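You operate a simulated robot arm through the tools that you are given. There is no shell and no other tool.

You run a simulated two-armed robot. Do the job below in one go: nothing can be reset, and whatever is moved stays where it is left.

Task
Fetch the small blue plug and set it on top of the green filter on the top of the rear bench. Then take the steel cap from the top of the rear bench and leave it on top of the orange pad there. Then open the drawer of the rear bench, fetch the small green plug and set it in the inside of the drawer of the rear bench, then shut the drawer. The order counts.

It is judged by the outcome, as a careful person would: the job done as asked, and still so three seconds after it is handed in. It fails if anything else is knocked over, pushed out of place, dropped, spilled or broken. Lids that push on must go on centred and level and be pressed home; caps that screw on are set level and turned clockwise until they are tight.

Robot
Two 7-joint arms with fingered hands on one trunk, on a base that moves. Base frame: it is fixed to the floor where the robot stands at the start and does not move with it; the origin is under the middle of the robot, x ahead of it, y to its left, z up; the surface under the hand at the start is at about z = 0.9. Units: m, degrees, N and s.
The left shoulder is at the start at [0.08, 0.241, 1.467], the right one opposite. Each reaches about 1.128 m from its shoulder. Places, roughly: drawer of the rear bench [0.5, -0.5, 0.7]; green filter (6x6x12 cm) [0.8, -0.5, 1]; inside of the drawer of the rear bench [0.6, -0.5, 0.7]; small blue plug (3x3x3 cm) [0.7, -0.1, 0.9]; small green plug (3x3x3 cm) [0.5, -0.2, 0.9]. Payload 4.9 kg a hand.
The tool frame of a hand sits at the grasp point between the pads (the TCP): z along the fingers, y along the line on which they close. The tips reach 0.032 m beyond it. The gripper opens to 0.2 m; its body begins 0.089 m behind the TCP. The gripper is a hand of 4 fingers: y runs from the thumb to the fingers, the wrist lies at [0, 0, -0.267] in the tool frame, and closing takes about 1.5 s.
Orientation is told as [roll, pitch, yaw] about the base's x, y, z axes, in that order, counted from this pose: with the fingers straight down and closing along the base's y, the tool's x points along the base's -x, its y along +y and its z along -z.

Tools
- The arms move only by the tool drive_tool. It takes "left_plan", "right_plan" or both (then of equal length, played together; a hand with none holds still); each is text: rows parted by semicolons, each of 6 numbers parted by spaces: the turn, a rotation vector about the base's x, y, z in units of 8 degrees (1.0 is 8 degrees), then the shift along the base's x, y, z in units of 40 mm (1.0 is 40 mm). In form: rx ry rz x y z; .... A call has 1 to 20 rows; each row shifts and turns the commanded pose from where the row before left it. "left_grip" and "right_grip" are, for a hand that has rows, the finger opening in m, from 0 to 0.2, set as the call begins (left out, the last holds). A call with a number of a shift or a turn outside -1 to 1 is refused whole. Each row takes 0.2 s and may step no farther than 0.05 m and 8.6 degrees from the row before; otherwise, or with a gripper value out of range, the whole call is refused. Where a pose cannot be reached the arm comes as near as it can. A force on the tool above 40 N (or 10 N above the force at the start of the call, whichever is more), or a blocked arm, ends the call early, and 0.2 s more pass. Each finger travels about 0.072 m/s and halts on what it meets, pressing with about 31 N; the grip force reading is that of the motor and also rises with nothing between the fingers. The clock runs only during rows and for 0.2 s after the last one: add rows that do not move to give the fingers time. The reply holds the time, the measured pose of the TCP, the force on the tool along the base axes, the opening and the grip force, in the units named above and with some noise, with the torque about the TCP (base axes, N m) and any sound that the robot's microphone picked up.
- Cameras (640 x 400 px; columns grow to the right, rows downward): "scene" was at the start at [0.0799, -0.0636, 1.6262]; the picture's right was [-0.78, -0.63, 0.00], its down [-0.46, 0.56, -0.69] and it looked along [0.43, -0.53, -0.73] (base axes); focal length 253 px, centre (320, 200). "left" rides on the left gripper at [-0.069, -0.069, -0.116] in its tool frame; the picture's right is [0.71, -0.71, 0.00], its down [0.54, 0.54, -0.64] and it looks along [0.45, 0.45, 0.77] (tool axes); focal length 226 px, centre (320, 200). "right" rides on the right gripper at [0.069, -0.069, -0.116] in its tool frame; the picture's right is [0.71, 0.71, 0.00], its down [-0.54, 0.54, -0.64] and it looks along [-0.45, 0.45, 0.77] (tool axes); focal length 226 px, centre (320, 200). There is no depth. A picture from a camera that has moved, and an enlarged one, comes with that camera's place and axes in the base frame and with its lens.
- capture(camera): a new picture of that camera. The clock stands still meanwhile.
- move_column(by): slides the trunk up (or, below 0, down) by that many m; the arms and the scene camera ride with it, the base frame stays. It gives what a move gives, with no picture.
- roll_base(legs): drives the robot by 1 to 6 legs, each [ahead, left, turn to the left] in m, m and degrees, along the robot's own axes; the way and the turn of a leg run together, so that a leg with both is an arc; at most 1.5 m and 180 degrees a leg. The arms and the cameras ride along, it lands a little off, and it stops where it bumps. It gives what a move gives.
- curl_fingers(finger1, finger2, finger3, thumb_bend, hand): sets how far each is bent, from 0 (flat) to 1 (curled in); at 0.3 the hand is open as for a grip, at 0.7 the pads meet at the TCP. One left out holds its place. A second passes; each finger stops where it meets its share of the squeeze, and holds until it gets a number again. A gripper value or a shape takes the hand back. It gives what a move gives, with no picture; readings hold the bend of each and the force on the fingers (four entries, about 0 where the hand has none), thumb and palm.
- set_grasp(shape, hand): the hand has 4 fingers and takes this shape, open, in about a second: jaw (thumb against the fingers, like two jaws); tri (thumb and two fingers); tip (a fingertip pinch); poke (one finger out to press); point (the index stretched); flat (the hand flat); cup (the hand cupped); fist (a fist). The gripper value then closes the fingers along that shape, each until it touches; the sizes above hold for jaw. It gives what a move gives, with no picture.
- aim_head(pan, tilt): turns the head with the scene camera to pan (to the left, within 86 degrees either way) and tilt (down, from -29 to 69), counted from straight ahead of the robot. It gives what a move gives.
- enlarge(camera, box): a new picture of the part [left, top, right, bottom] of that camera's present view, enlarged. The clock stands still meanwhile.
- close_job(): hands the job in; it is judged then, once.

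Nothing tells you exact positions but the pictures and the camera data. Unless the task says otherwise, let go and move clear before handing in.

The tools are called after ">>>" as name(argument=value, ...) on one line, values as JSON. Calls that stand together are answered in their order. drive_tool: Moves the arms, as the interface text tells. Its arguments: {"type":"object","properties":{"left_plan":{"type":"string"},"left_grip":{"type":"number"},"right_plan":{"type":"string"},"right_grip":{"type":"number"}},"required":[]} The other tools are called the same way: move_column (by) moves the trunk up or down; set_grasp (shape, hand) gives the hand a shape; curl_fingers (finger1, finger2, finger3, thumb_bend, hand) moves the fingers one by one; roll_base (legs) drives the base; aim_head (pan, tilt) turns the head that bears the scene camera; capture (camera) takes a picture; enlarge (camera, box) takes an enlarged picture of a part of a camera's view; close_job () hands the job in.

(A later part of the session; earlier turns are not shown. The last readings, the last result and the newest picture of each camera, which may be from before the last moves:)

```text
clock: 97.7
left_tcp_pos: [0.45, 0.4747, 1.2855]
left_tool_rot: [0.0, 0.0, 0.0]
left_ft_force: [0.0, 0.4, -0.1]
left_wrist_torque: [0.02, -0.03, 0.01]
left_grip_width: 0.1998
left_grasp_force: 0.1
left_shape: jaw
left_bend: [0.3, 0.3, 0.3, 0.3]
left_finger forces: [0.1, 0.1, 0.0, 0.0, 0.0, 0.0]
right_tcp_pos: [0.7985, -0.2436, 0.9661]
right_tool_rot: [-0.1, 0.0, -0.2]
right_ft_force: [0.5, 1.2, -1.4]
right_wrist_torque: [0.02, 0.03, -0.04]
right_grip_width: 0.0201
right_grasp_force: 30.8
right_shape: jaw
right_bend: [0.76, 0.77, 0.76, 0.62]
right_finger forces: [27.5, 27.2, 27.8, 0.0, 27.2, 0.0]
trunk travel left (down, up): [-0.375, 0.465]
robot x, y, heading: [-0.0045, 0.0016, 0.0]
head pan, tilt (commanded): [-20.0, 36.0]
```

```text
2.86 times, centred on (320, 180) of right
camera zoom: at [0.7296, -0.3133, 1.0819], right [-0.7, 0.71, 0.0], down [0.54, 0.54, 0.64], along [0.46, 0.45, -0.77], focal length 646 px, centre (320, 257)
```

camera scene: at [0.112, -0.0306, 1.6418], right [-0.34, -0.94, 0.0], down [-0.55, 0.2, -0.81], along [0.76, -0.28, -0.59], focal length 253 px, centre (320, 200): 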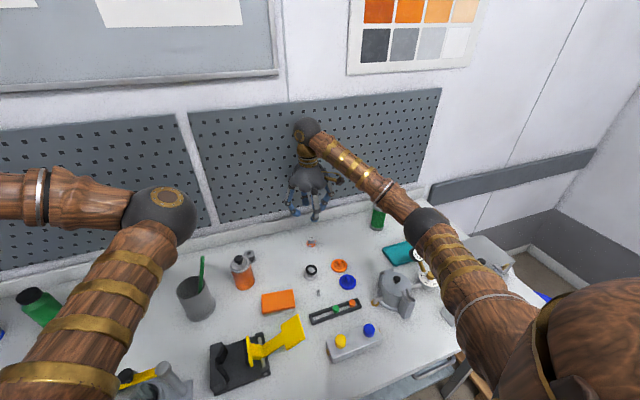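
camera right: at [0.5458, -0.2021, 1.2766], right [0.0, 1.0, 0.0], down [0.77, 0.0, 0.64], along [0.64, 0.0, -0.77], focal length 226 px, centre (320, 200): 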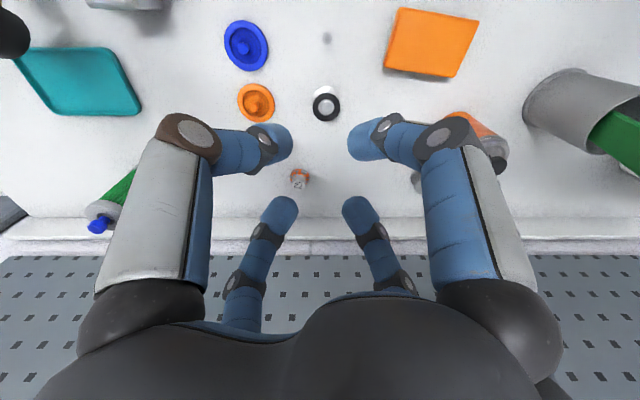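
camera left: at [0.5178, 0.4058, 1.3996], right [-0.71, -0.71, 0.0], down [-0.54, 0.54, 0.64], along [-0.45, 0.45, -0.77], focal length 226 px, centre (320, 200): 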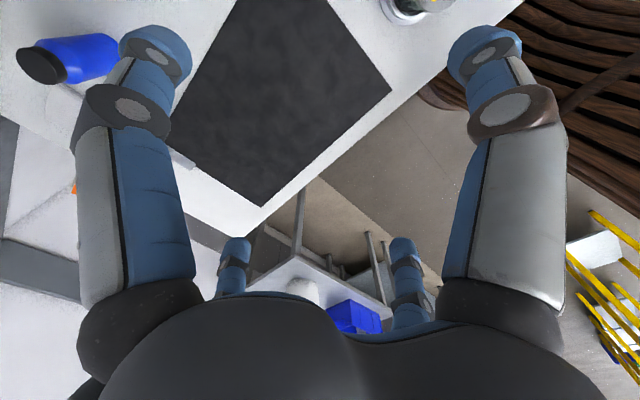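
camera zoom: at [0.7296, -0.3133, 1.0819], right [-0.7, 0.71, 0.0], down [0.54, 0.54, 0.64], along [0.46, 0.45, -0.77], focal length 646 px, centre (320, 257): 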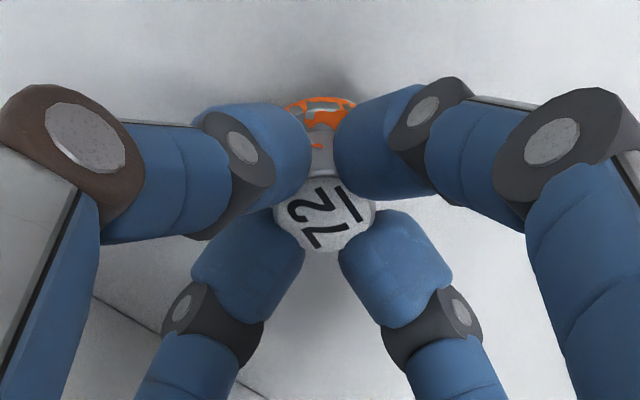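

The piece lifts freely (about 1 N), confirming it's the loose steel cap. Raising and carrying it over the orange pad.

>>> drive_tool(right_plan="0 0 0 0 0 0.8; 0 0 0 0 0 1; 0 0 0 0 0 1; 0 0 0 0 0 0.6; 0 0 0 -0.9 0.773 0; 0 0 0 -0.9 0.773 0; 0 0 0 -0.9 0.773 0; 0 0 0 -0.9 0.773 0; 0 0 0 -0.9 0.773 0; 0 0 0 -0.9 0.773 0; 0 0 0 0 0 0")

>>> capture(camera="right")

>>> capture(camera="scene")

```text
clock: 100.1
left_tcp_pos: [0.4497, 0.4742, 1.2841]
left_tool_rot: [0.0, 0.0, 0.1]
left_ft_force: [0.3, -0.2, 0.7]
left_wrist_torque: [0.01, -0.01, 0.01]
left_grip_width: 0.1999
left_grasp_force: 0.0
left_shape: jaw
left_bend: [0.3, 0.3, 0.3, 0.3]
left_finger forces: [0.1, 0.1, 0.0, 0.0, 0.0, 0.0]
right_tcp_pos: [0.5852, -0.0554, 1.101]
right_tool_rot: [0.0, 0.0, -0.2]
right_ft_force: [-0.3, -0.5, -0.9]
right_wrist_torque: [0.05, 0.01, 0.02]
right_grip_width: 0.0201
right_grasp_force: 30.6
right_shape: jaw
right_bend: [0.76, 0.77, 0.76, 0.62]
right_finger forces: [27.3, 27.4, 28.0, 0.0, 27.1, 0.1]
trunk travel left (down, up): [-0.375, 0.465]
robot x, y, heading: [-0.0026, 0.0013, -0.1]
head pan, tilt (commanded): [-20.0, 36.0]
```

```text
taken
camera right: at [0.5142, -0.1258, 1.2178], right [-0.7, 0.71, 0.0], down [0.54, 0.54, 0.64], along [0.46, 0.45, -0.77], focal length 226 px, centre (320, 200)
```

right: 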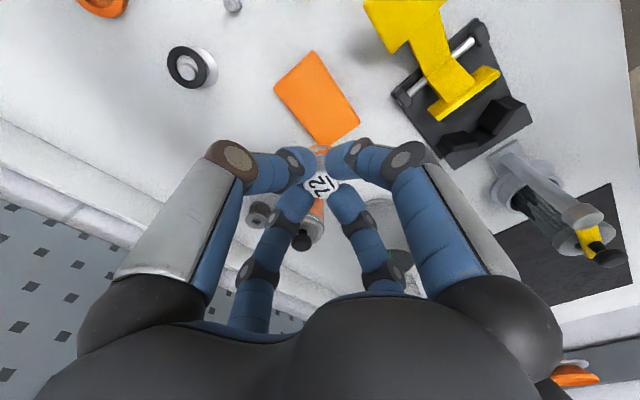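

```text
taken
camera scene: at [0.1121, -0.0318, 1.6418], right [-0.34, -0.94, 0.0], down [-0.55, 0.2, -0.81], along [0.76, -0.28, -0.59], focal length 253 px, centre (320, 200)
```

scene: 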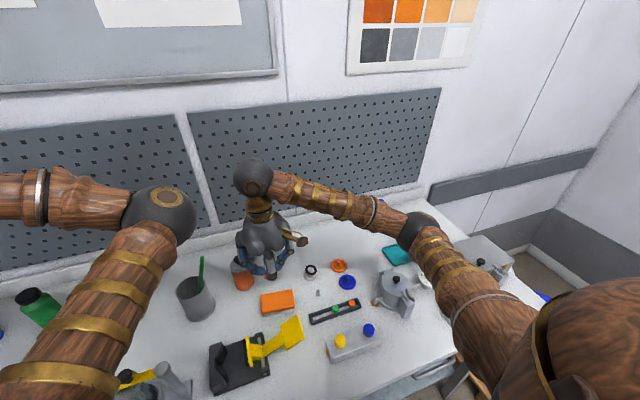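

>>> enlarge(camera="right", box=[240, 30, 400, 200])

>>> enlarge(camera="scene", box=[210, 220, 330, 340])

```text
2.35 times, centred on (320, 115) of right
camera zoom: at [0.5142, -0.1258, 1.2178], right [-0.7, 0.71, 0.0], down [0.54, 0.54, 0.64], along [0.46, 0.45, -0.77], focal length 532 px, centre (320, 400)
```

zoom: 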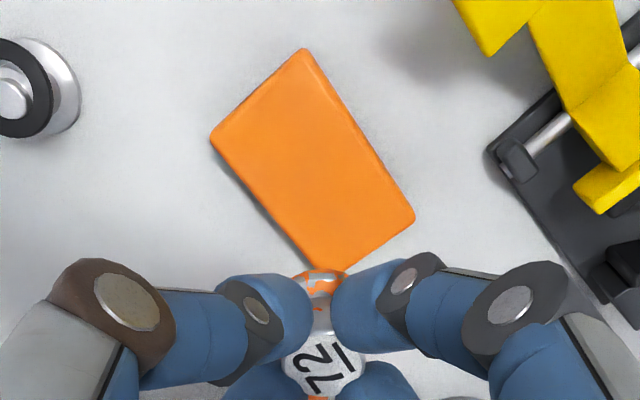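

```text
3.33 times, centred on (270, 280) of scene
camera zoom: at [0.1121, -0.0318, 1.6418], right [-0.34, -0.94, 0.0], down [-0.55, 0.2, -0.81], along [0.76, -0.28, -0.59], focal length 844 px, centre (487, -67)
```

zoom: 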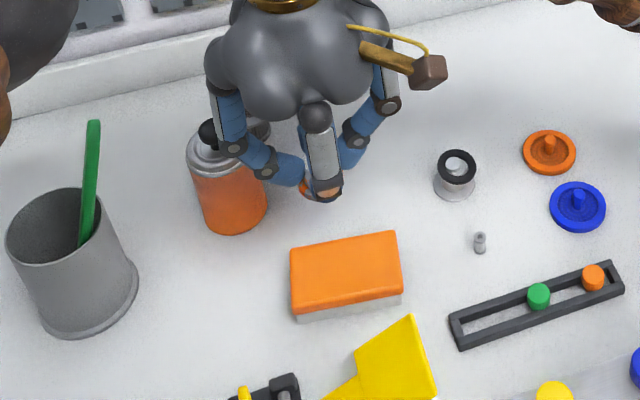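

Pad centre confirmed at (0.580, -0.0625), top z ≈ 0.9265. Descending with the cap.

>>> drive_tool(right_plan="0 0 0 -0.08 -0.13 -0.7; 0 0 0 0 0 -0.8; 0 0 0 0 0 -0.8; 0 0 0 0 0 -0.5; 0 0 0 0 0 0")

>>> enlarge(camera="scene", box=[230, 240, 310, 330])

>>> enlarge(camera="right", box=[240, 60, 400, 220])

```text
clock: 101.3
left_tcp_pos: [0.4495, 0.4746, 1.2842]
left_tool_rot: [0.0, -0.1, -0.1]
left_ft_force: [-0.6, 0.0, 0.6]
left_wrist_torque: [0.02, 0.07, -0.03]
left_grip_width: 0.1999
left_grasp_force: 0.0
left_shape: jaw
left_bend: [0.3, 0.3, 0.3, 0.3]
left_finger forces: [0.0, 0.1, 0.0, 0.0, 0.0, 0.0]
right_tcp_pos: [0.5782, -0.0626, 0.993]
right_tool_rot: [0.0, 0.0, -0.2]
right_ft_force: [-0.6, 0.1, -0.8]
right_wrist_torque: [-0.01, 0.02, -0.03]
right_grip_width: 0.02
right_grasp_force: 31.1
right_shape: jaw
right_bend: [0.76, 0.77, 0.76, 0.62]
right_finger forces: [27.4, 27.3, 27.9, 0.0, 27.1, 0.0]
trunk travel left (down, up): [-0.375, 0.465]
robot x, y, heading: [-0.0016, 0.0003, -0.4]
head pan, tilt (commanded): [-20.0, 36.0]
```

```text
4.44 times, centred on (270, 285) of scene
camera zoom: at [0.1118, -0.0309, 1.6418], right [-0.34, -0.94, 0.0], down [-0.55, 0.2, -0.81], along [0.76, -0.28, -0.59], focal length 1125 px, centre (542, -178)
```

zoom: 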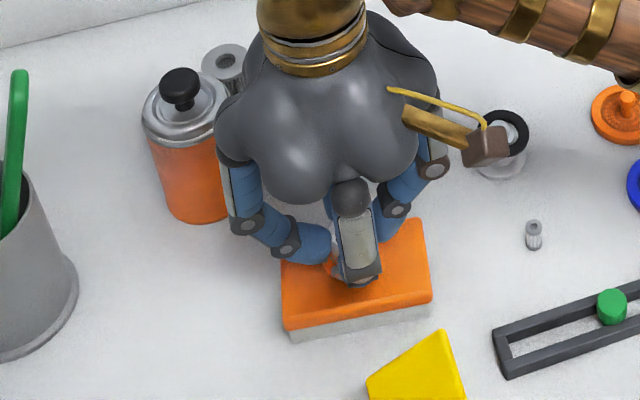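

```text
2.50 times, centred on (320, 140) of right
camera zoom: at [0.5108, -0.1319, 1.109], right [-0.7, 0.71, 0.0], down [0.54, 0.54, 0.64], along [0.46, 0.45, -0.77], focal length 565 px, centre (320, 350)
```

zoom: 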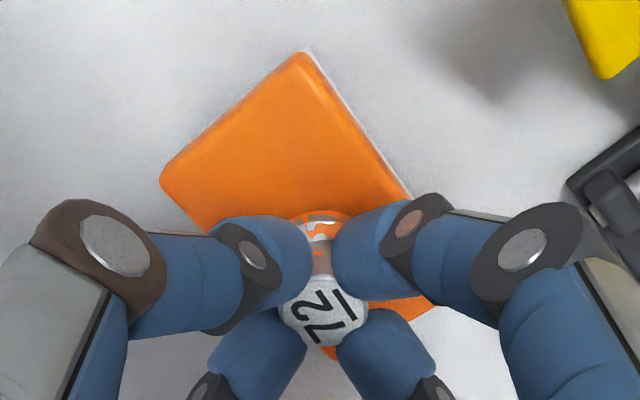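

>>> drive_tool(right_plan="0 0 0 0 0 -0.15; 0 0 0 0 0 -0.12; 0 0 0 0 0 0")

>>> drive_tool(right_plan="0 0 0 0 0 -0.06; 0 0 0 0 0 0")

```text
clock: 102.1
left_tcp_pos: [0.4497, 0.4737, 1.2846]
left_tool_rot: [0.1, 0.0, 0.0]
left_ft_force: [-0.5, -0.7, -0.3]
left_wrist_torque: [0.0, -0.01, -0.01]
left_grip_width: 0.2002
left_grasp_force: 0.1
left_shape: jaw
left_bend: [0.3, 0.3, 0.3, 0.3]
left_finger forces: [0.1, 0.0, 0.1, 0.0, 0.0, 0.0]
right_tcp_pos: [0.5808, -0.0627, 0.981]
right_tool_rot: [-0.1, 0.0, -0.2]
right_ft_force: [-0.5, -0.9, -0.5]
right_wrist_torque: [0.0, -0.05, 0.03]
right_grip_width: 0.0201
right_grasp_force: 31.1
right_shape: jaw
right_bend: [0.76, 0.77, 0.76, 0.62]
right_finger forces: [27.5, 27.5, 28.1, 0.0, 27.2, 0.0]
trunk travel left (down, up): [-0.375, 0.465]
robot x, y, heading: [-0.002, 0.0034, 0.1]
head pan, tilt (commanded): [-20.0, 36.0]
```

```text
clock: 102.7
left_tcp_pos: [0.4471, 0.4755, 1.2859]
left_tool_rot: [0.0, -0.1, -0.1]
left_ft_force: [-0.5, 0.6, 0.4]
left_wrist_torque: [0.05, 0.04, 0.0]
left_grip_width: 0.1998
left_grasp_force: 0.1
left_shape: jaw
left_bend: [0.3, 0.3, 0.3, 0.3]
left_finger forces: [0.0, 0.0, 0.0, 0.0, 0.0, 0.0]
right_tcp_pos: [0.5796, -0.0621, 0.9806]
right_tool_rot: [0.1, -0.2, -0.2]
right_ft_force: [3.8, 0.1, 24.7]
right_wrist_torque: [0.0, -0.15, 0.02]
right_grip_width: 0.0208
right_grasp_force: 30.9
right_shape: jaw
right_bend: [0.76, 0.77, 0.76, 0.62]
right_finger forces: [30.5, 32.1, 33.3, 0.1, 32.1, 0.0]
trunk travel left (down, up): [-0.375, 0.465]
robot x, y, heading: [-0.002, -0.0013, -0.2]
head pan, tilt (commanded): [-20.0, 36.0]
```

Contact with the pad. Easing off slightly, then releasing.

>>> drive_tool(right_plan="0 0 0 0 0 0.035; 0 0 0 0 0 0")

>>> drive_tool(right_plan="0 0 0 0 0 0; 0 0 0 0 0 0; 0 0 0 0 0 0; 0 0 0 0 0 0", right_grip=0.06)

>>> enlarge(camera="right", box=[240, 80, 400, 240])

>>> enlarge(camera="scene", box=[240, 260, 310, 330])

```text
clock: 103.3
left_tcp_pos: [0.4481, 0.4759, 1.2848]
left_tool_rot: [0.0, -0.1, 0.1]
left_ft_force: [-0.5, -0.3, 0.5]
left_wrist_torque: [0.0, -0.01, -0.02]
left_grip_width: 0.1998
left_grasp_force: 0.1
left_shape: jaw
left_bend: [0.3, 0.3, 0.3, 0.3]
left_finger forces: [0.0, 0.0, 0.1, 0.0, 0.0, 0.0]
right_tcp_pos: [0.5805, -0.061, 0.9792]
right_tool_rot: [-0.1, -0.2, -0.2]
right_ft_force: [5.3, 1.7, 22.7]
right_wrist_torque: [0.07, -0.24, 0.01]
right_grip_width: 0.0205
right_grasp_force: 31.1
right_shape: jaw
right_bend: [0.76, 0.77, 0.76, 0.62]
right_finger forces: [29.7, 32.5, 33.9, 0.0, 31.2, 0.0]
trunk travel left (down, up): [-0.375, 0.465]
robot x, y, heading: [-0.0038, -0.0015, -0.2]
head pan, tilt (commanded): [-20.0, 36.0]
```

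```text
clock: 104.3
left_tcp_pos: [0.4488, 0.475, 1.2846]
left_tool_rot: [0.1, 0.0, 0.0]
left_ft_force: [-0.1, -0.6, -0.4]
left_wrist_torque: [0.02, 0.01, 0.01]
left_grip_width: 0.1998
left_grasp_force: 0.0
left_shape: jaw
left_bend: [0.3, 0.3, 0.3, 0.3]
left_finger forces: [0.0, 0.0, 0.1, 0.0, 0.1, 0.0]
right_tcp_pos: [0.5805, -0.0625, 0.9789]
right_tool_rot: [-0.2, 0.0, -0.2]
right_ft_force: [-0.1, -0.8, -1.2]
right_wrist_torque: [0.0, 0.02, 0.01]
right_grip_width: 0.0597
right_grasp_force: 0.0
right_shape: jaw
right_bend: [0.48, 0.48, 0.48, 0.47]
right_finger forces: [0.1, 0.0, 0.1, 0.1, 0.0, 0.0]
trunk travel left (down, up): [-0.375, 0.465]
robot x, y, heading: [-0.0053, 0.0001, -0.4]
head pan, tilt (commanded): [-20.0, 36.0]
```

```text
2.50 times, centred on (320, 160) of right
camera zoom: at [0.511, -0.1328, 1.0947], right [-0.7, 0.71, 0.0], down [0.54, 0.54, 0.64], along [0.46, 0.45, -0.77], focal length 565 px, centre (320, 300)
```

zoom: 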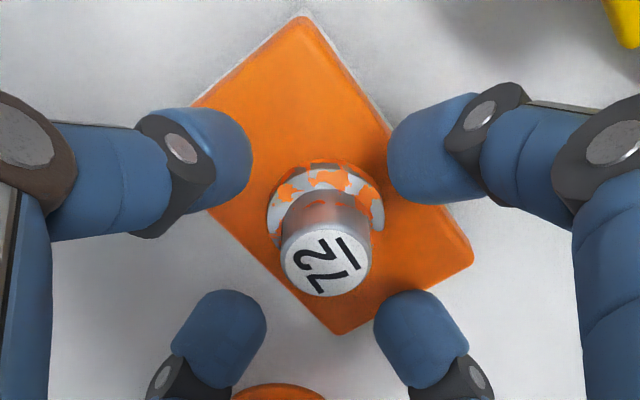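

```text
5.71 times, centred on (275, 295) of scene
camera zoom: at [0.112, -0.0311, 1.6417], right [-0.34, -0.94, 0.0], down [-0.55, 0.2, -0.81], along [0.76, -0.28, -0.59], focal length 1447 px, centre (577, -343)
```

zoom: 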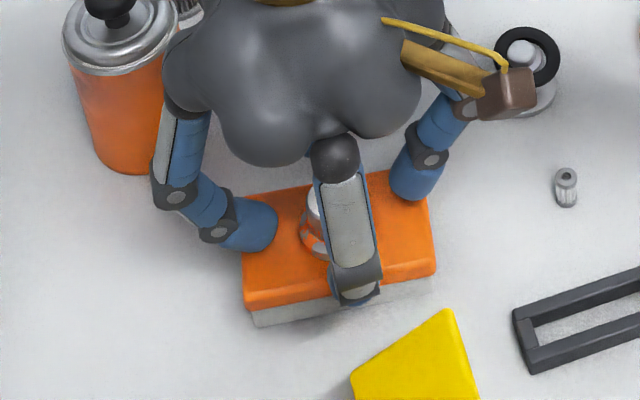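

The cap stands upright on the pad. Rising straight up clear of it and verifying.

>>> drive_tool(right_plan="0 0 0 0 0 0.4; 0 0 0 0 0 0.8; 0 0 0 0 0 1; 0 0 0 0 0 1; 0 0 0 0.5 -0.7 0.4; 0 0 0 0.5 -0.7 0; 0 0 0 0.5 -0.7 0")

>>> enlarge(camera="scene", box=[230, 240, 360, 340])

>>> capture(camera="scene")

```text
clock: 105.9
left_tcp_pos: [0.4494, 0.4749, 1.2855]
left_tool_rot: [-0.1, 0.1, 0.1]
left_ft_force: [-0.7, -0.4, 0.1]
left_wrist_torque: [-0.01, 0.02, -0.03]
left_grip_width: 0.1997
left_grasp_force: 0.1
left_shape: jaw
left_bend: [0.3, 0.3, 0.3, 0.3]
left_finger forces: [0.1, 0.1, 0.0, 0.1, 0.0, 0.0]
right_tcp_pos: [0.6398, -0.1482, 1.1222]
right_tool_rot: [0.1, 0.0, -0.2]
right_ft_force: [0.2, -1.1, -0.7]
right_wrist_torque: [0.04, 0.01, 0.0]
right_grip_width: 0.0599
right_grasp_force: 0.1
right_shape: jaw
right_bend: [0.48, 0.48, 0.48, 0.47]
right_finger forces: [0.1, 0.0, 0.0, 0.0, 0.0, 0.0]
trunk travel left (down, up): [-0.375, 0.465]
robot x, y, heading: [0.0027, -0.0017, -0.2]
head pan, tilt (commanded): [-20.0, 36.0]
```

```text
4.00 times, centred on (295, 290) of scene
camera zoom: at [0.112, -0.0316, 1.6418], right [-0.34, -0.94, 0.0], down [-0.55, 0.2, -0.81], along [0.76, -0.28, -0.59], focal length 1013 px, centre (420, -160)
```

zoom: 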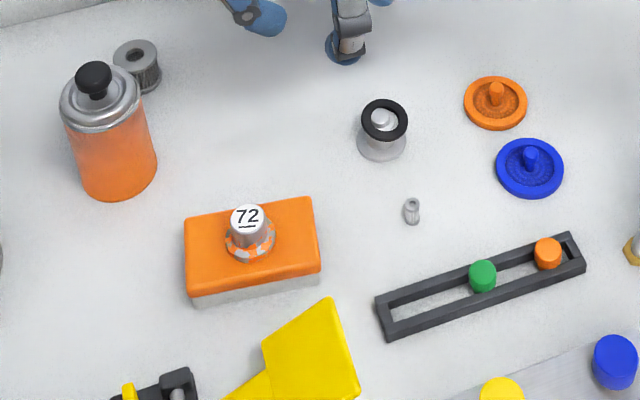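

```text
taken
camera scene: at [0.112, -0.0316, 1.6418], right [-0.34, -0.94, 0.0], down [-0.55, 0.2, -0.81], along [0.76, -0.28, -0.59], focal length 253 px, centre (320, 200)
```

scene: 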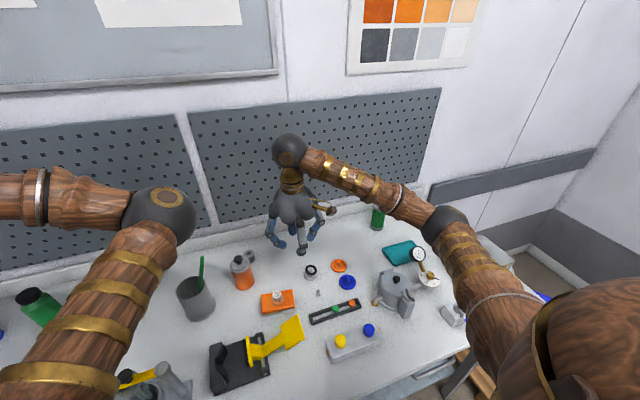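

Steps one and two are complete: plug on the filter, cap on the pad, ring back on its peg. Now I'll look at the drawer and handle under the bench edge.

>>> aim_head(pan=-50, tilt=62)

>>> capture(camera="scene")

>>> aim_head(pan=-30, tilt=65)

>>> capture(camera="scene")

```text
clock: 106.8
left_tcp_pos: [0.4487, 0.4745, 1.2842]
left_tool_rot: [0.0, -0.1, 0.0]
left_ft_force: [-0.1, 0.4, 0.1]
left_wrist_torque: [0.0, -0.01, 0.01]
left_grip_width: 0.2
left_grasp_force: 0.1
left_shape: jaw
left_bend: [0.3, 0.3, 0.3, 0.3]
left_finger forces: [0.0, 0.0, 0.0, 0.0, 0.1, 0.1]
right_tcp_pos: [0.639, -0.1456, 1.1213]
right_tool_rot: [-0.1, 0.0, -0.1]
right_ft_force: [-0.3, -1.0, -0.6]
right_wrist_torque: [0.05, -0.02, 0.01]
right_grip_width: 0.06
right_grasp_force: 0.0
right_shape: jaw
right_bend: [0.48, 0.48, 0.48, 0.47]
right_finger forces: [0.1, 0.0, 0.1, 0.1, 0.0, 0.1]
trunk travel left (down, up): [-0.375, 0.465]
robot x, y, heading: [0.0015, -0.0007, -0.1]
head pan, tilt (commanded): [-50.0, 62.0]
```

```text
taken
camera scene: at [0.0709, -0.0502, 1.6068], right [-0.77, -0.64, 0.0], down [-0.57, 0.68, -0.47], along [0.3, -0.36, -0.88], focal length 253 px, centre (320, 200)
```

scene: 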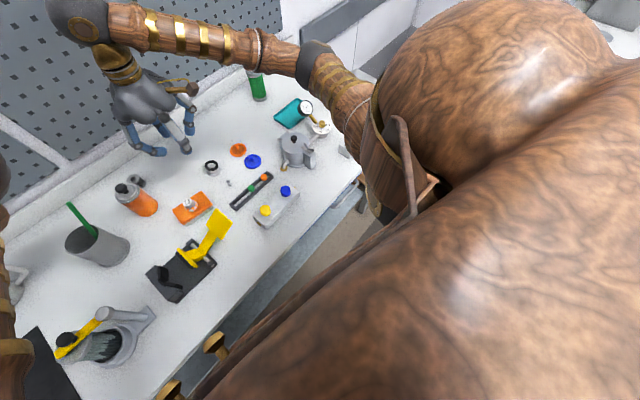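

```text
clock: 107.7
left_tcp_pos: [0.4486, 0.4751, 1.2851]
left_tool_rot: [0.0, 0.0, 0.0]
left_ft_force: [-0.3, -0.5, 0.0]
left_wrist_torque: [-0.01, -0.01, -0.01]
left_grip_width: 0.1998
left_grasp_force: 0.0
left_shape: jaw
left_bend: [0.3, 0.3, 0.3, 0.3]
left_finger forces: [0.0, 0.0, 0.1, 0.0, 0.1, 0.0]
right_tcp_pos: [0.6395, -0.1476, 1.1221]
right_tool_rot: [0.0, 0.0, -0.2]
right_ft_force: [0.0, 1.1, 0.7]
right_wrist_torque: [0.02, 0.05, -0.01]
right_grip_width: 0.0599
right_grasp_force: 0.1
right_shape: jaw
right_bend: [0.48, 0.48, 0.48, 0.47]
right_finger forces: [0.0, 0.0, 0.1, 0.1, 0.0, 0.1]
trunk travel left (down, up): [-0.375, 0.465]
robot x, y, heading: [-0.0021, -0.0006, -0.0]
head pan, tilt (commanded): [-30.0, 65.0]
```

```text
taken
camera scene: at [0.082, -0.0315, 1.6035], right [-0.5, -0.87, 0.0], down [-0.78, 0.45, -0.42], along [0.37, -0.21, -0.91], focal length 253 px, centre (320, 200)
```

scene: 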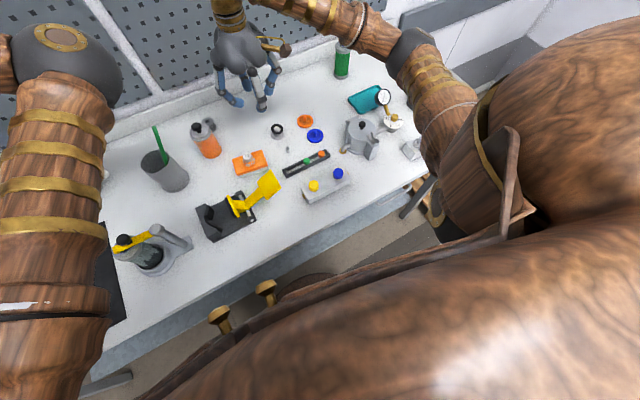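

The robot stands too close to see the drawer front. I'll raise the right hand, then back the base off by about 0.4 m to look at the drawer.

>>> drive_tool(right_plan="0 0 0 0 -0.3 1; 0 0 0 0 -0.3 1; 0 0 0 0 -0.3 1; 0 0 0 0 -0.3 0.6")

>>> roll_base(legs=[[-0.4, 0, 0]])

>>> aim_head(pan=-35, tilt=45)

>>> capture(camera="scene")

```text
clock: 108.7
left_tcp_pos: [0.4479, 0.474, 1.2853]
left_tool_rot: [0.0, 0.0, -0.1]
left_ft_force: [0.2, -0.1, -0.3]
left_wrist_torque: [0.0, -0.02, -0.02]
left_grip_width: 0.1999
left_grasp_force: 0.1
left_shape: jaw
left_bend: [0.3, 0.3, 0.3, 0.3]
left_finger forces: [0.0, 0.0, 0.0, 0.0, 0.1, 0.0]
right_tcp_pos: [0.6378, -0.1952, 1.2673]
right_tool_rot: [0.1, -0.1, -0.1]
right_ft_force: [0.3, 0.2, 0.8]
right_wrist_torque: [0.01, 0.02, -0.03]
right_grip_width: 0.0598
right_grasp_force: 0.0
right_shape: jaw
right_bend: [0.48, 0.48, 0.48, 0.47]
right_finger forces: [0.0, 0.1, 0.0, 0.1, 0.1, 0.1]
trunk travel left (down, up): [-0.375, 0.465]
robot x, y, heading: [-0.001, -0.0004, -0.1]
head pan, tilt (commanded): [-30.0, 65.0]
```

```text
clock: 111.2
left_tcp_pos: [0.0482, 0.4721, 1.2841]
left_tool_rot: [0.0, 0.1, -0.3]
left_ft_force: [0.7, -0.3, 0.2]
left_wrist_torque: [0.01, 0.04, 0.02]
left_grip_width: 0.2
left_grasp_force: 0.1
left_shape: jaw
left_bend: [0.3, 0.3, 0.3, 0.3]
left_finger forces: [0.0, 0.1, 0.0, 0.0, 0.0, 0.0]
right_tcp_pos: [0.2324, -0.1966, 1.2658]
right_tool_rot: [-0.2, 0.0, -0.5]
right_ft_force: [0.9, 0.0, 0.7]
right_wrist_torque: [0.0, 0.02, -0.02]
right_grip_width: 0.0599
right_grasp_force: 0.1
right_shape: jaw
right_bend: [0.48, 0.48, 0.48, 0.47]
right_finger forces: [0.1, 0.1, 0.0, 0.0, 0.0, 0.0]
trunk travel left (down, up): [-0.375, 0.465]
robot x, y, heading: [-0.4069, -0.0008, -0.5]
head pan, tilt (commanded): [-30.0, 65.0]
```

```text
clock: 112.0
left_tcp_pos: [0.0462, 0.4731, 1.285]
left_tool_rot: [0.0, 0.0, -0.2]
left_ft_force: [0.0, 0.6, -0.3]
left_wrist_torque: [0.0, -0.02, 0.01]
left_grip_width: 0.2
left_grasp_force: 0.1
left_shape: jaw
left_bend: [0.3, 0.3, 0.3, 0.3]
left_finger forces: [0.0, 0.0, 0.1, 0.0, 0.1, 0.0]
right_tcp_pos: [0.2318, -0.1962, 1.2677]
right_tool_rot: [-0.1, -0.1, -0.4]
right_ft_force: [0.4, 0.0, -0.4]
right_wrist_torque: [0.02, 0.01, 0.03]
right_grip_width: 0.0599
right_grasp_force: 0.0
right_shape: jaw
right_bend: [0.48, 0.48, 0.48, 0.47]
right_finger forces: [0.0, 0.1, 0.0, 0.1, 0.0, 0.1]
trunk travel left (down, up): [-0.375, 0.465]
robot x, y, heading: [-0.4033, 0.0016, -0.3]
head pan, tilt (commanded): [-35.0, 45.0]
```

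```text
taken
camera scene: at [-0.3103, -0.0471, 1.6285], right [-0.58, -0.82, 0.0], down [-0.58, 0.41, -0.71], along [0.58, -0.41, -0.71], focal length 253 px, centre (320, 200)
```

scene: 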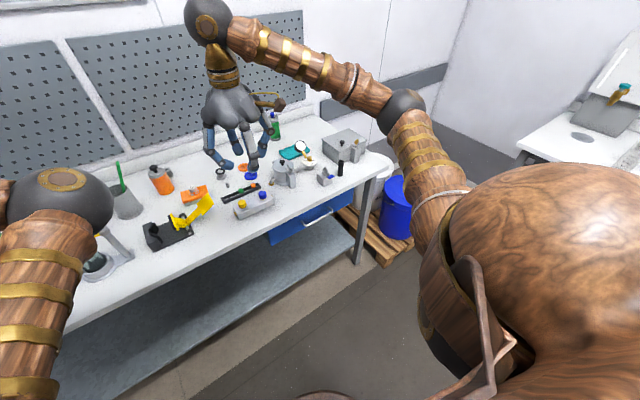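

Now the blue drawer with a bar handle is visible under the bench. Zooming in on it.

>>> enlarge(camera="scene", box=[240, 150, 400, 270])

>>> enlarge(camera="scene", box=[260, 180, 360, 250])

```text
3.33 times, centred on (320, 210) of scene
camera zoom: at [-0.3103, -0.0471, 1.6285], right [-0.58, -0.82, 0.0], down [-0.58, 0.41, -0.71], along [0.58, -0.41, -0.71], focal length 844 px, centre (320, 167)
```

zoom: 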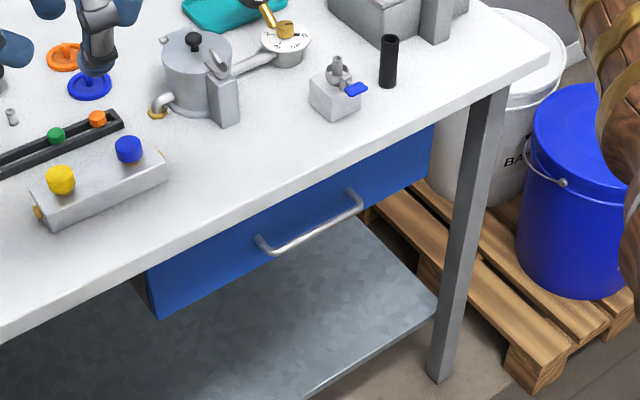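

```text
5.71 times, centred on (310, 215) of scene
camera zoom: at [-0.3103, -0.0471, 1.6285], right [-0.58, -0.82, 0.0], down [-0.58, 0.41, -0.71], along [0.58, -0.41, -0.71], focal length 1447 px, centre (377, 114)
```

zoom: 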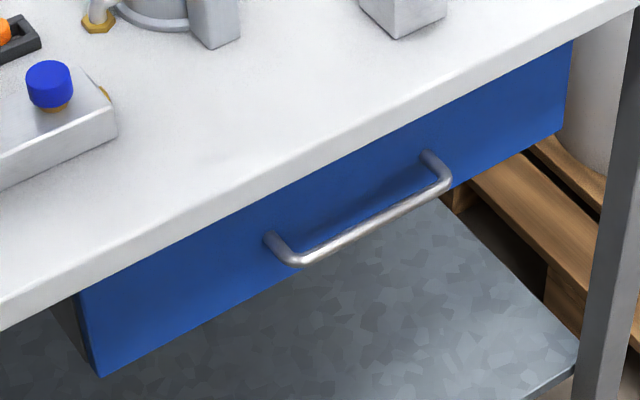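

The blue drawer's face is at about x=0.34 with a bar handle at x≈0.30, y from -0.405 to -0.55, z≈0.756 (1 cm thick, ~4 cm stand-off). I'll turn the right hand to point forward and bring it in front of the handle.

>>> drive_tool(right_plan="0 -0.9375 0 -0.275 -0.5875 -0.3; 0 -0.9375 0 -0.275 -0.5875 -0.3; 0 -0.9375 0 -0.275 -0.5875 -0.5; 0 -0.9375 0 -0.275 -0.5875 -0.5; 0 -0.9375 0 -0.275 -0.5875 -0.5; 0 -0.9375 0 -0.275 -0.5875 -0.6; 0 -0.9375 0 -0.275 -0.5875 -0.6; 0 -0.9375 0 -0.275 -0.5875 -0.6; 0 -0.9375 0 -0.275 -0.5875 -0.6; 0 -0.9375 0 -0.275 -0.5875 -0.7; 0 -0.9375 0 -0.275 -0.5875 -0.7; 0 -0.9375 0 -0.275 -0.5875 -0.8")

>>> capture(camera="scene")

>>> capture(camera="right")

```text
clock: 114.6
left_tcp_pos: [0.0476, 0.472, 1.2858]
left_tool_rot: [0.1, 0.0, -0.3]
left_ft_force: [-0.4, 0.0, 0.0]
left_wrist_torque: [0.05, 0.05, -0.01]
left_grip_width: 0.2
left_grasp_force: 0.1
left_shape: jaw
left_bend: [0.3, 0.3, 0.3, 0.3]
left_finger forces: [0.0, 0.2, 0.0, 0.1, 0.0, 0.0]
right_tcp_pos: [0.1278, -0.4921, 0.9943]
right_tool_rot: [64.7, -88.4, -65.4]
right_ft_force: [0.3, 3.4, 3.4]
right_wrist_torque: [-0.06, 0.25, -0.24]
right_grip_width: 0.0598
right_grasp_force: 0.1
right_shape: jaw
right_bend: [0.48, 0.48, 0.48, 0.47]
right_finger forces: [0.1, 0.0, 0.1, 0.1, 0.0, 0.0]
right hand out of reach, approached as far as the arm can: row 6, 7, 8
trunk travel left (down, up): [-0.375, 0.465]
robot x, y, heading: [-0.4082, 0.0017, -0.2]
head pan, tilt (commanded): [-35.0, 45.0]
```

```text
taken
camera scene: at [-0.3096, -0.0487, 1.6286], right [-0.58, -0.82, 0.0], down [-0.58, 0.41, -0.71], along [0.58, -0.41, -0.71], focal length 253 px, centre (320, 200)
```

scene: 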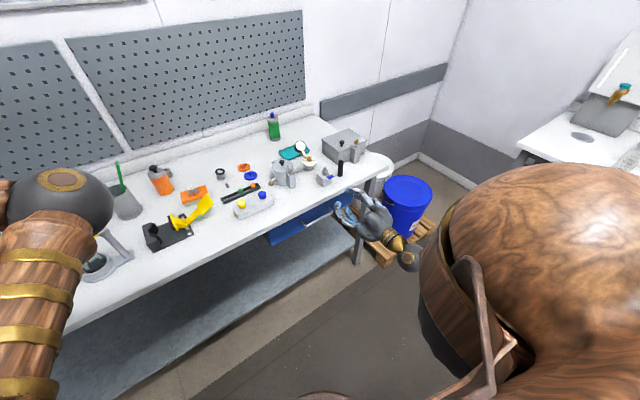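

```text
taken
camera right: at [0.0092, -0.5594, 0.9259], right [0.0, 0.72, -0.69], down [-0.63, 0.54, 0.56], along [0.78, 0.43, 0.46], focal length 226 px, centre (320, 200)
```

right: 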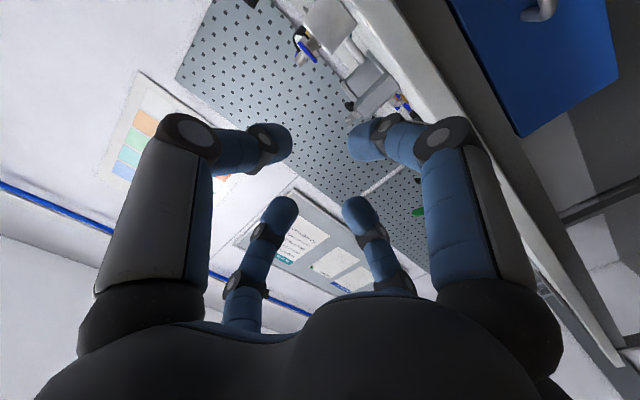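

The hand points forward. Now rolling it 45° so the four fingers straddle the bar, and lowering to handle height.

>>> drive_tool(right_plan="-0.9375 0 0 0 0.06 -0.95; -0.9375 0 0 0 0.06 -0.95; -0.9375 0 0 0 0.06 -0.95; -0.9375 0 0 0.1 0.06 -0.95; -0.9375 0 0 0.1 0.06 -0.95; -0.9375 0 0 0.1 0.06 -0.95; 0 0 0 0 0 0")

>>> capture(camera="scene")

>>> capture(camera="right")

```text
clock: 116.2
left_tcp_pos: [0.0475, 0.4736, 1.2852]
left_tool_rot: [0.1, -0.1, -0.3]
left_ft_force: [-0.3, 0.4, -0.3]
left_wrist_torque: [-0.01, 0.0, 0.0]
left_grip_width: 0.1999
left_grasp_force: 0.2
left_shape: jaw
left_bend: [0.3, 0.3, 0.3, 0.3]
left_finger forces: [0.0, 0.0, 0.0, 0.0, 0.0, 0.1]
right_tcp_pos: [0.1416, -0.4714, 0.7754]
right_tool_rot: [-90.0, -45.4, 90.1]
right_ft_force: [0.3, 0.4, -0.1]
right_wrist_torque: [0.03, 0.04, -0.03]
right_grip_width: 0.06
right_grasp_force: 0.2
right_shape: jaw
right_bend: [0.48, 0.48, 0.48, 0.47]
right_finger forces: [0.1, 0.1, 0.1, 0.0, 0.0, 0.0]
trunk travel left (down, up): [-0.375, 0.465]
robot x, y, heading: [-0.4092, 0.0046, -0.5]
head pan, tilt (commanded): [-35.0, 45.0]
```

```text
taken
camera scene: at [-0.3102, -0.0473, 1.6286], right [-0.58, -0.82, 0.0], down [-0.58, 0.41, -0.71], along [0.58, -0.41, -0.71], focal length 253 px, centre (320, 200)
```

scene: 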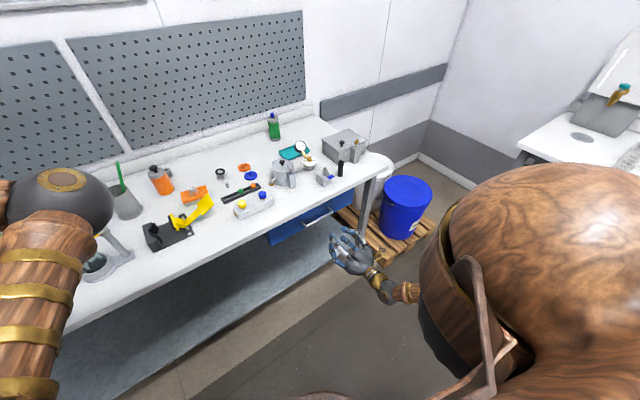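

```text
taken
camera right: at [0.0251, -0.5705, 0.775], right [0.0, 0.01, -1.0], down [-0.64, 0.77, 0.0], along [0.77, 0.64, 0.01], focal length 226 px, centre (320, 200)
```

right: 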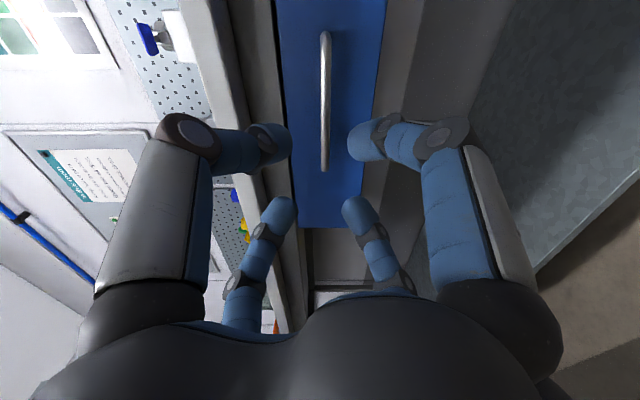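

Excellent view: the bar is nearly level with the hand (about 3 mm below its axis), centred at y≈-0.476. Moving forward toward it.

>>> drive_tool(right_plan="0 0 0 0.8 -0.04 -0.03; 0 0 0 0.8 -0.04 -0.03; 0 0 0 0.8 -0.04 -0.02; 0 0 0 0 0 0")

>>> capture(camera="right")

>>> enlarge(camera="scene", box=[260, 170, 400, 290])

```text
clock: 117.2
left_tcp_pos: [0.0471, 0.4732, 1.2862]
left_tool_rot: [0.1, 0.0, -0.2]
left_ft_force: [0.1, 0.7, 0.6]
left_wrist_torque: [0.04, 0.0, 0.0]
left_grip_width: 0.1997
left_grasp_force: 0.1
left_shape: jaw
left_bend: [0.3, 0.3, 0.3, 0.3]
left_finger forces: [0.0, 0.0, 0.1, 0.1, 0.0, 0.1]
right_tcp_pos: [0.2405, -0.4768, 0.7706]
right_tool_rot: [-90.1, -45.6, 90.2]
right_ft_force: [0.3, 0.4, 0.1]
right_wrist_torque: [0.03, 0.02, -0.03]
right_grip_width: 0.0599
right_grasp_force: 0.1
right_shape: jaw
right_bend: [0.48, 0.48, 0.48, 0.47]
right_finger forces: [0.0, 0.1, 0.0, 0.0, 0.0, 0.1]
trunk travel left (down, up): [-0.375, 0.465]
robot x, y, heading: [-0.4048, -0.0037, -0.1]
head pan, tilt (commanded): [-35.0, 45.0]
```

```text
taken
camera right: at [0.1236, -0.576, 0.769], right [0.0, 0.01, -1.0], down [-0.64, 0.77, 0.01], along [0.77, 0.64, 0.01], focal length 226 px, centre (320, 200)
```

right: 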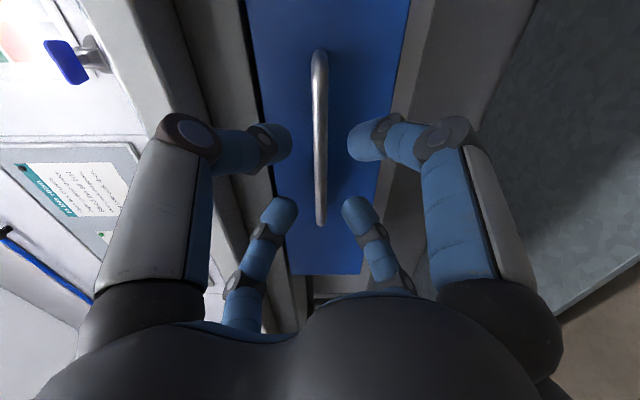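

```text
3.33 times, centred on (330, 230) of scene
camera zoom: at [-0.3103, -0.0473, 1.6286], right [-0.58, -0.82, 0.0], down [-0.58, 0.41, -0.71], along [0.58, -0.41, -0.71], focal length 844 px, centre (287, 100)
```

zoom: 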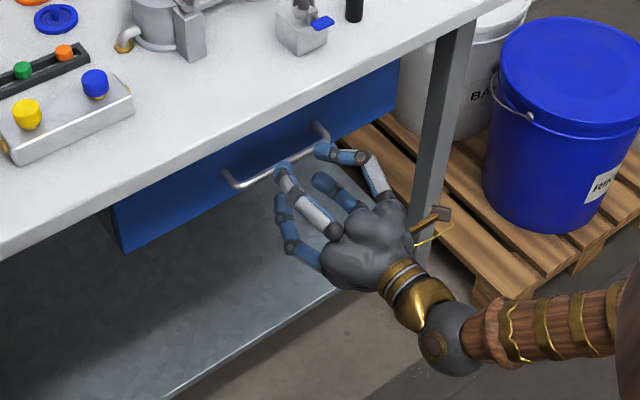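

>>> drive_tool(right_plan="0 0 0 0.5 0 0.02; 0 0 0 0.5 0 0.02; 0 0 0 0 0 0")

>>> capture(camera="right")

>>> enlarge(camera="scene", box=[290, 190, 360, 250])

```text
clock: 118.0
left_tcp_pos: [0.0462, 0.4728, 1.2853]
left_tool_rot: [0.0, 0.0, -0.4]
left_ft_force: [-0.5, -0.5, -0.1]
left_wrist_torque: [0.03, 0.0, -0.05]
left_grip_width: 0.2
left_grasp_force: 0.0
left_shape: jaw
left_bend: [0.3, 0.3, 0.3, 0.3]
left_finger forces: [0.0, 0.1, 0.0, 0.1, 0.1, 0.0]
right_tcp_pos: [0.2791, -0.4781, 0.7736]
right_tool_rot: [-90.2, -45.5, 90.1]
right_ft_force: [0.5, -0.3, 0.9]
right_wrist_torque: [0.05, -0.04, -0.01]
right_grip_width: 0.06
right_grasp_force: 0.0
right_shape: jaw
right_bend: [0.48, 0.48, 0.48, 0.47]
right_finger forces: [0.0, 0.0, 0.0, 0.0, 0.1, 0.0]
trunk travel left (down, up): [-0.375, 0.465]
robot x, y, heading: [-0.4042, 0.0013, -0.3]
head pan, tilt (commanded): [-35.0, 45.0]
```

```text
taken
camera right: at [0.1618, -0.5767, 0.772], right [0.0, 0.01, -1.0], down [-0.64, 0.77, 0.01], along [0.77, 0.64, 0.01], focal length 226 px, centre (320, 200)
```

right: 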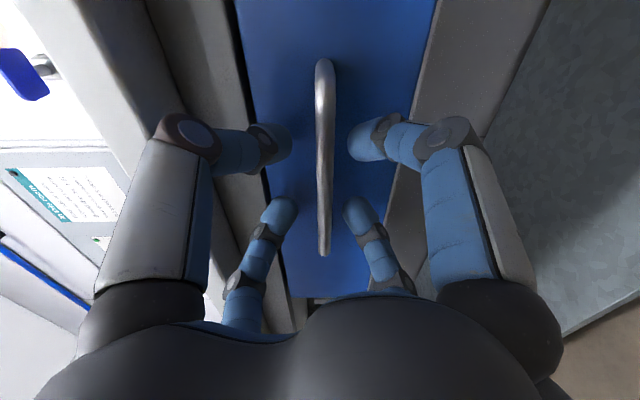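

```text
6.67 times, centred on (325, 220) of scene
camera zoom: at [-0.3104, -0.0473, 1.6286], right [-0.58, -0.82, 0.0], down [-0.58, 0.41, -0.71], along [0.58, -0.41, -0.71], focal length 1688 px, centre (287, 67)
```

zoom: 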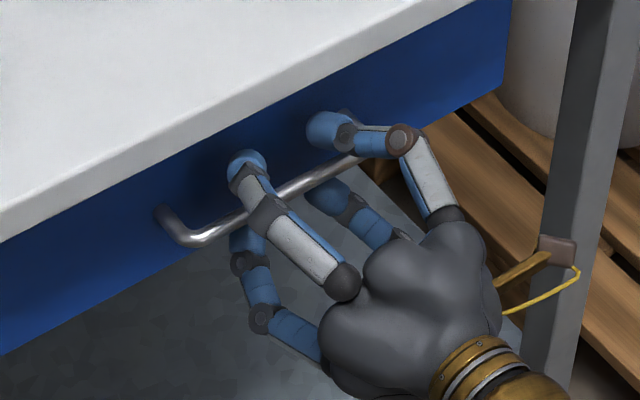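

>>> drive_tool(right_plan="0 0 0 0.15 0 -0.05; 0 0 0 0.15 0 -0.02; 0 0 0 0 0 0")

>>> capture(camera="right")

>>> enlarge(camera="scene", box=[290, 190, 360, 250])

```text
clock: 118.8
left_tcp_pos: [0.0474, 0.473, 1.2836]
left_tool_rot: [0.1, 0.0, -0.3]
left_ft_force: [0.1, 0.2, -0.4]
left_wrist_torque: [-0.01, 0.01, -0.06]
left_grip_width: 0.1996
left_grasp_force: 0.1
left_shape: jaw
left_bend: [0.3, 0.3, 0.3, 0.3]
left_finger forces: [0.0, 0.0, 0.0, 0.0, 0.0, 0.0]
right_tcp_pos: [0.2888, -0.4787, 0.7689]
right_tool_rot: [-90.1, -45.6, 90.2]
right_ft_force: [1.2, 0.7, 0.3]
right_wrist_torque: [0.01, -0.01, 0.0]
right_grip_width: 0.0599
right_grasp_force: 0.1
right_shape: jaw
right_bend: [0.48, 0.48, 0.48, 0.47]
right_finger forces: [0.0, 0.0, 0.1, 0.0, 0.0, 0.0]
trunk travel left (down, up): [-0.375, 0.465]
robot x, y, heading: [-0.4042, 0.0046, -0.4]
head pan, tilt (commanded): [-35.0, 45.0]
```

```text
taken
camera right: at [0.1737, -0.5767, 0.7681], right [0.0, 0.01, -1.0], down [-0.64, 0.77, 0.01], along [0.77, 0.64, 0.01], focal length 226 px, centre (320, 200)
```

right: 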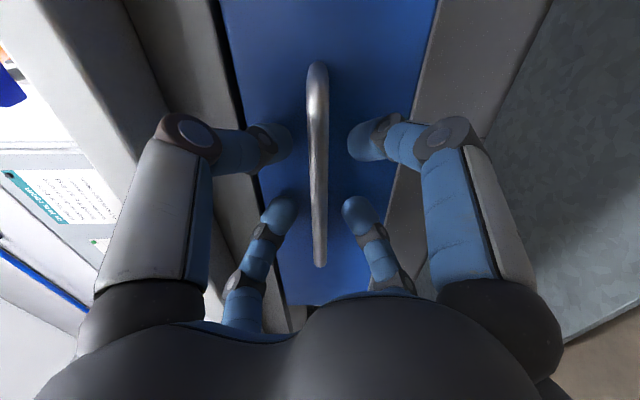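

```text
6.67 times, centred on (325, 220) of scene
camera zoom: at [-0.3098, -0.0472, 1.6285], right [-0.58, -0.82, 0.0], down [-0.58, 0.41, -0.71], along [0.58, -0.41, -0.71], focal length 1688 px, centre (287, 67)
```

zoom: 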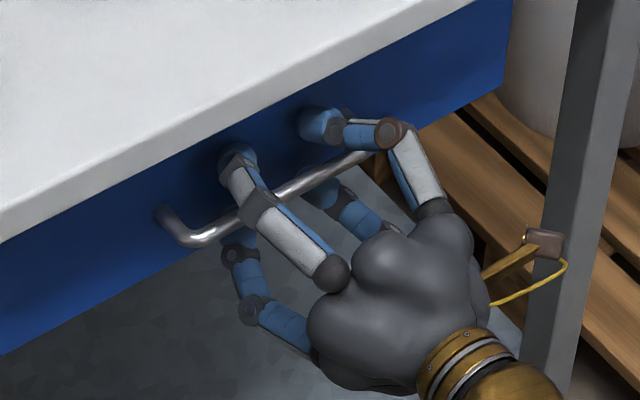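

Fingertips are behind the bar now. Closing the hand around it.

>>> drive_tool(right_plan="0 0 0 0 0 0; 0 0 0 0 0 0; 0 0 0 0 0 0; 0 0 0 0 0 0; 0 0 0 0 0 0", right_grip=0.0)

>>> capture(camera="right")

>>> enlarge(camera="scene", box=[290, 190, 360, 250])

```text
clock: 120.0
left_tcp_pos: [0.0467, 0.4729, 1.2851]
left_tool_rot: [-0.1, 0.0, -0.3]
left_ft_force: [0.5, 0.4, -0.4]
left_wrist_torque: [0.0, -0.01, 0.06]
left_grip_width: 0.1998
left_grasp_force: 0.2
left_shape: jaw
left_bend: [0.3, 0.3, 0.3, 0.3]
left_finger forces: [0.0, 0.0, 0.0, 0.0, 0.1, 0.0]
right_tcp_pos: [0.2899, -0.4775, 0.7688]
right_tool_rot: [-90.0, -45.6, 90.2]
right_ft_force: [0.8, 2.2, -2.2]
right_wrist_torque: [0.04, 0.04, 0.0]
right_grip_width: 0.0
right_grasp_force: 31.3
right_shape: jaw
right_bend: [0.7, 0.7, 0.7, 0.68]
right_finger forces: [3.2, 2.9, 4.3, 0.0, 0.1, 0.1]
trunk travel left (down, up): [-0.375, 0.465]
robot x, y, heading: [-0.4042, -0.0016, -0.1]
head pan, tilt (commanded): [-35.0, 45.0]
```

```text
taken
camera right: at [0.1739, -0.5764, 0.7678], right [0.0, 0.01, -1.0], down [-0.64, 0.77, 0.01], along [0.77, 0.64, 0.01], focal length 226 px, centre (320, 200)
```

right: 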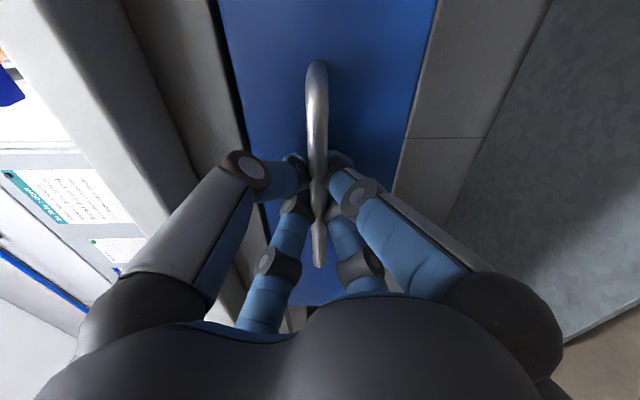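

```text
6.67 times, centred on (325, 220) of scene
camera zoom: at [-0.3092, -0.0472, 1.6285], right [-0.58, -0.82, 0.0], down [-0.58, 0.41, -0.71], along [0.58, -0.41, -0.71], focal length 1688 px, centre (287, 67)
```

zoom: 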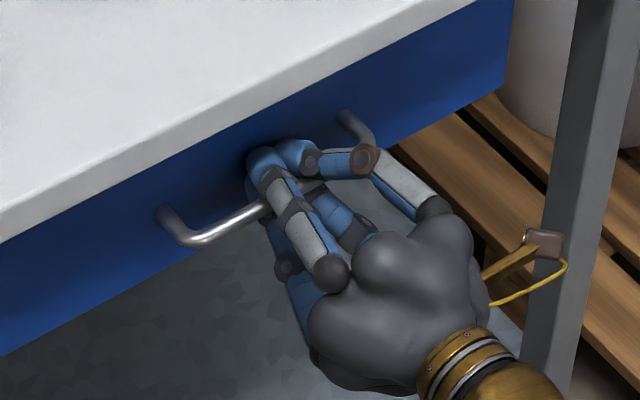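

The bar is captured inside the closed fingers. Pulling back gently.

>>> drive_tool(right_plan="0 0 0 -0.3 0 0; 0 0 0 -0.4 0 0; 0 0 0 -0.5 0 0; 0 0 0 -0.5 0 0; 0 0 0 0 0 0")

>>> enlarge(camera="scene", box=[260, 180, 380, 280])

```text
clock: 121.2
left_tcp_pos: [0.0479, 0.4715, 1.2852]
left_tool_rot: [0.0, 0.0, -0.3]
left_ft_force: [1.0, 0.5, 0.6]
left_wrist_torque: [-0.02, 0.01, 0.04]
left_grip_width: 0.1998
left_grasp_force: 0.0
left_shape: jaw
left_bend: [0.3, 0.3, 0.3, 0.3]
left_finger forces: [0.0, 0.0, 0.0, 0.0, 0.1, 0.0]
right_tcp_pos: [0.2228, -0.4774, 0.7684]
right_tool_rot: [-90.0, -45.6, 90.0]
right_ft_force: [-0.9, -3.2, -4.8]
right_wrist_torque: [0.07, 0.02, 0.03]
right_grip_width: 0.0
right_grasp_force: 30.4
right_shape: jaw
right_bend: [0.7, 0.7, 0.7, 0.68]
right_finger forces: [4.0, 3.4, 4.4, 0.0, 0.0, 0.2]
trunk travel left (down, up): [-0.375, 0.465]
robot x, y, heading: [-0.4056, 0.002, -0.5]
head pan, tilt (commanded): [-35.0, 45.0]
```

```text
4.00 times, centred on (320, 230) of scene
camera zoom: at [-0.3088, -0.0479, 1.6284], right [-0.58, -0.82, 0.0], down [-0.58, 0.41, -0.71], along [0.58, -0.41, -0.71], focal length 1013 px, centre (320, 80)
```

zoom: 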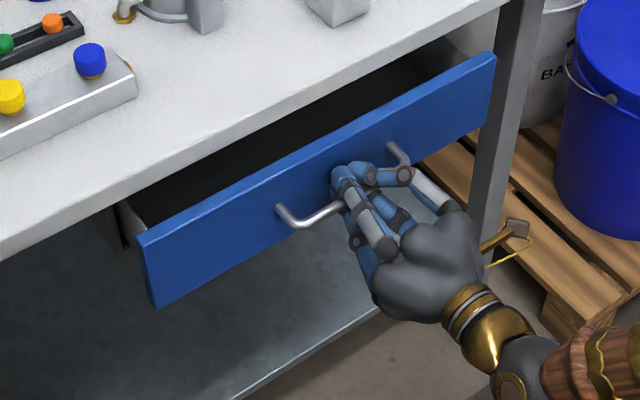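

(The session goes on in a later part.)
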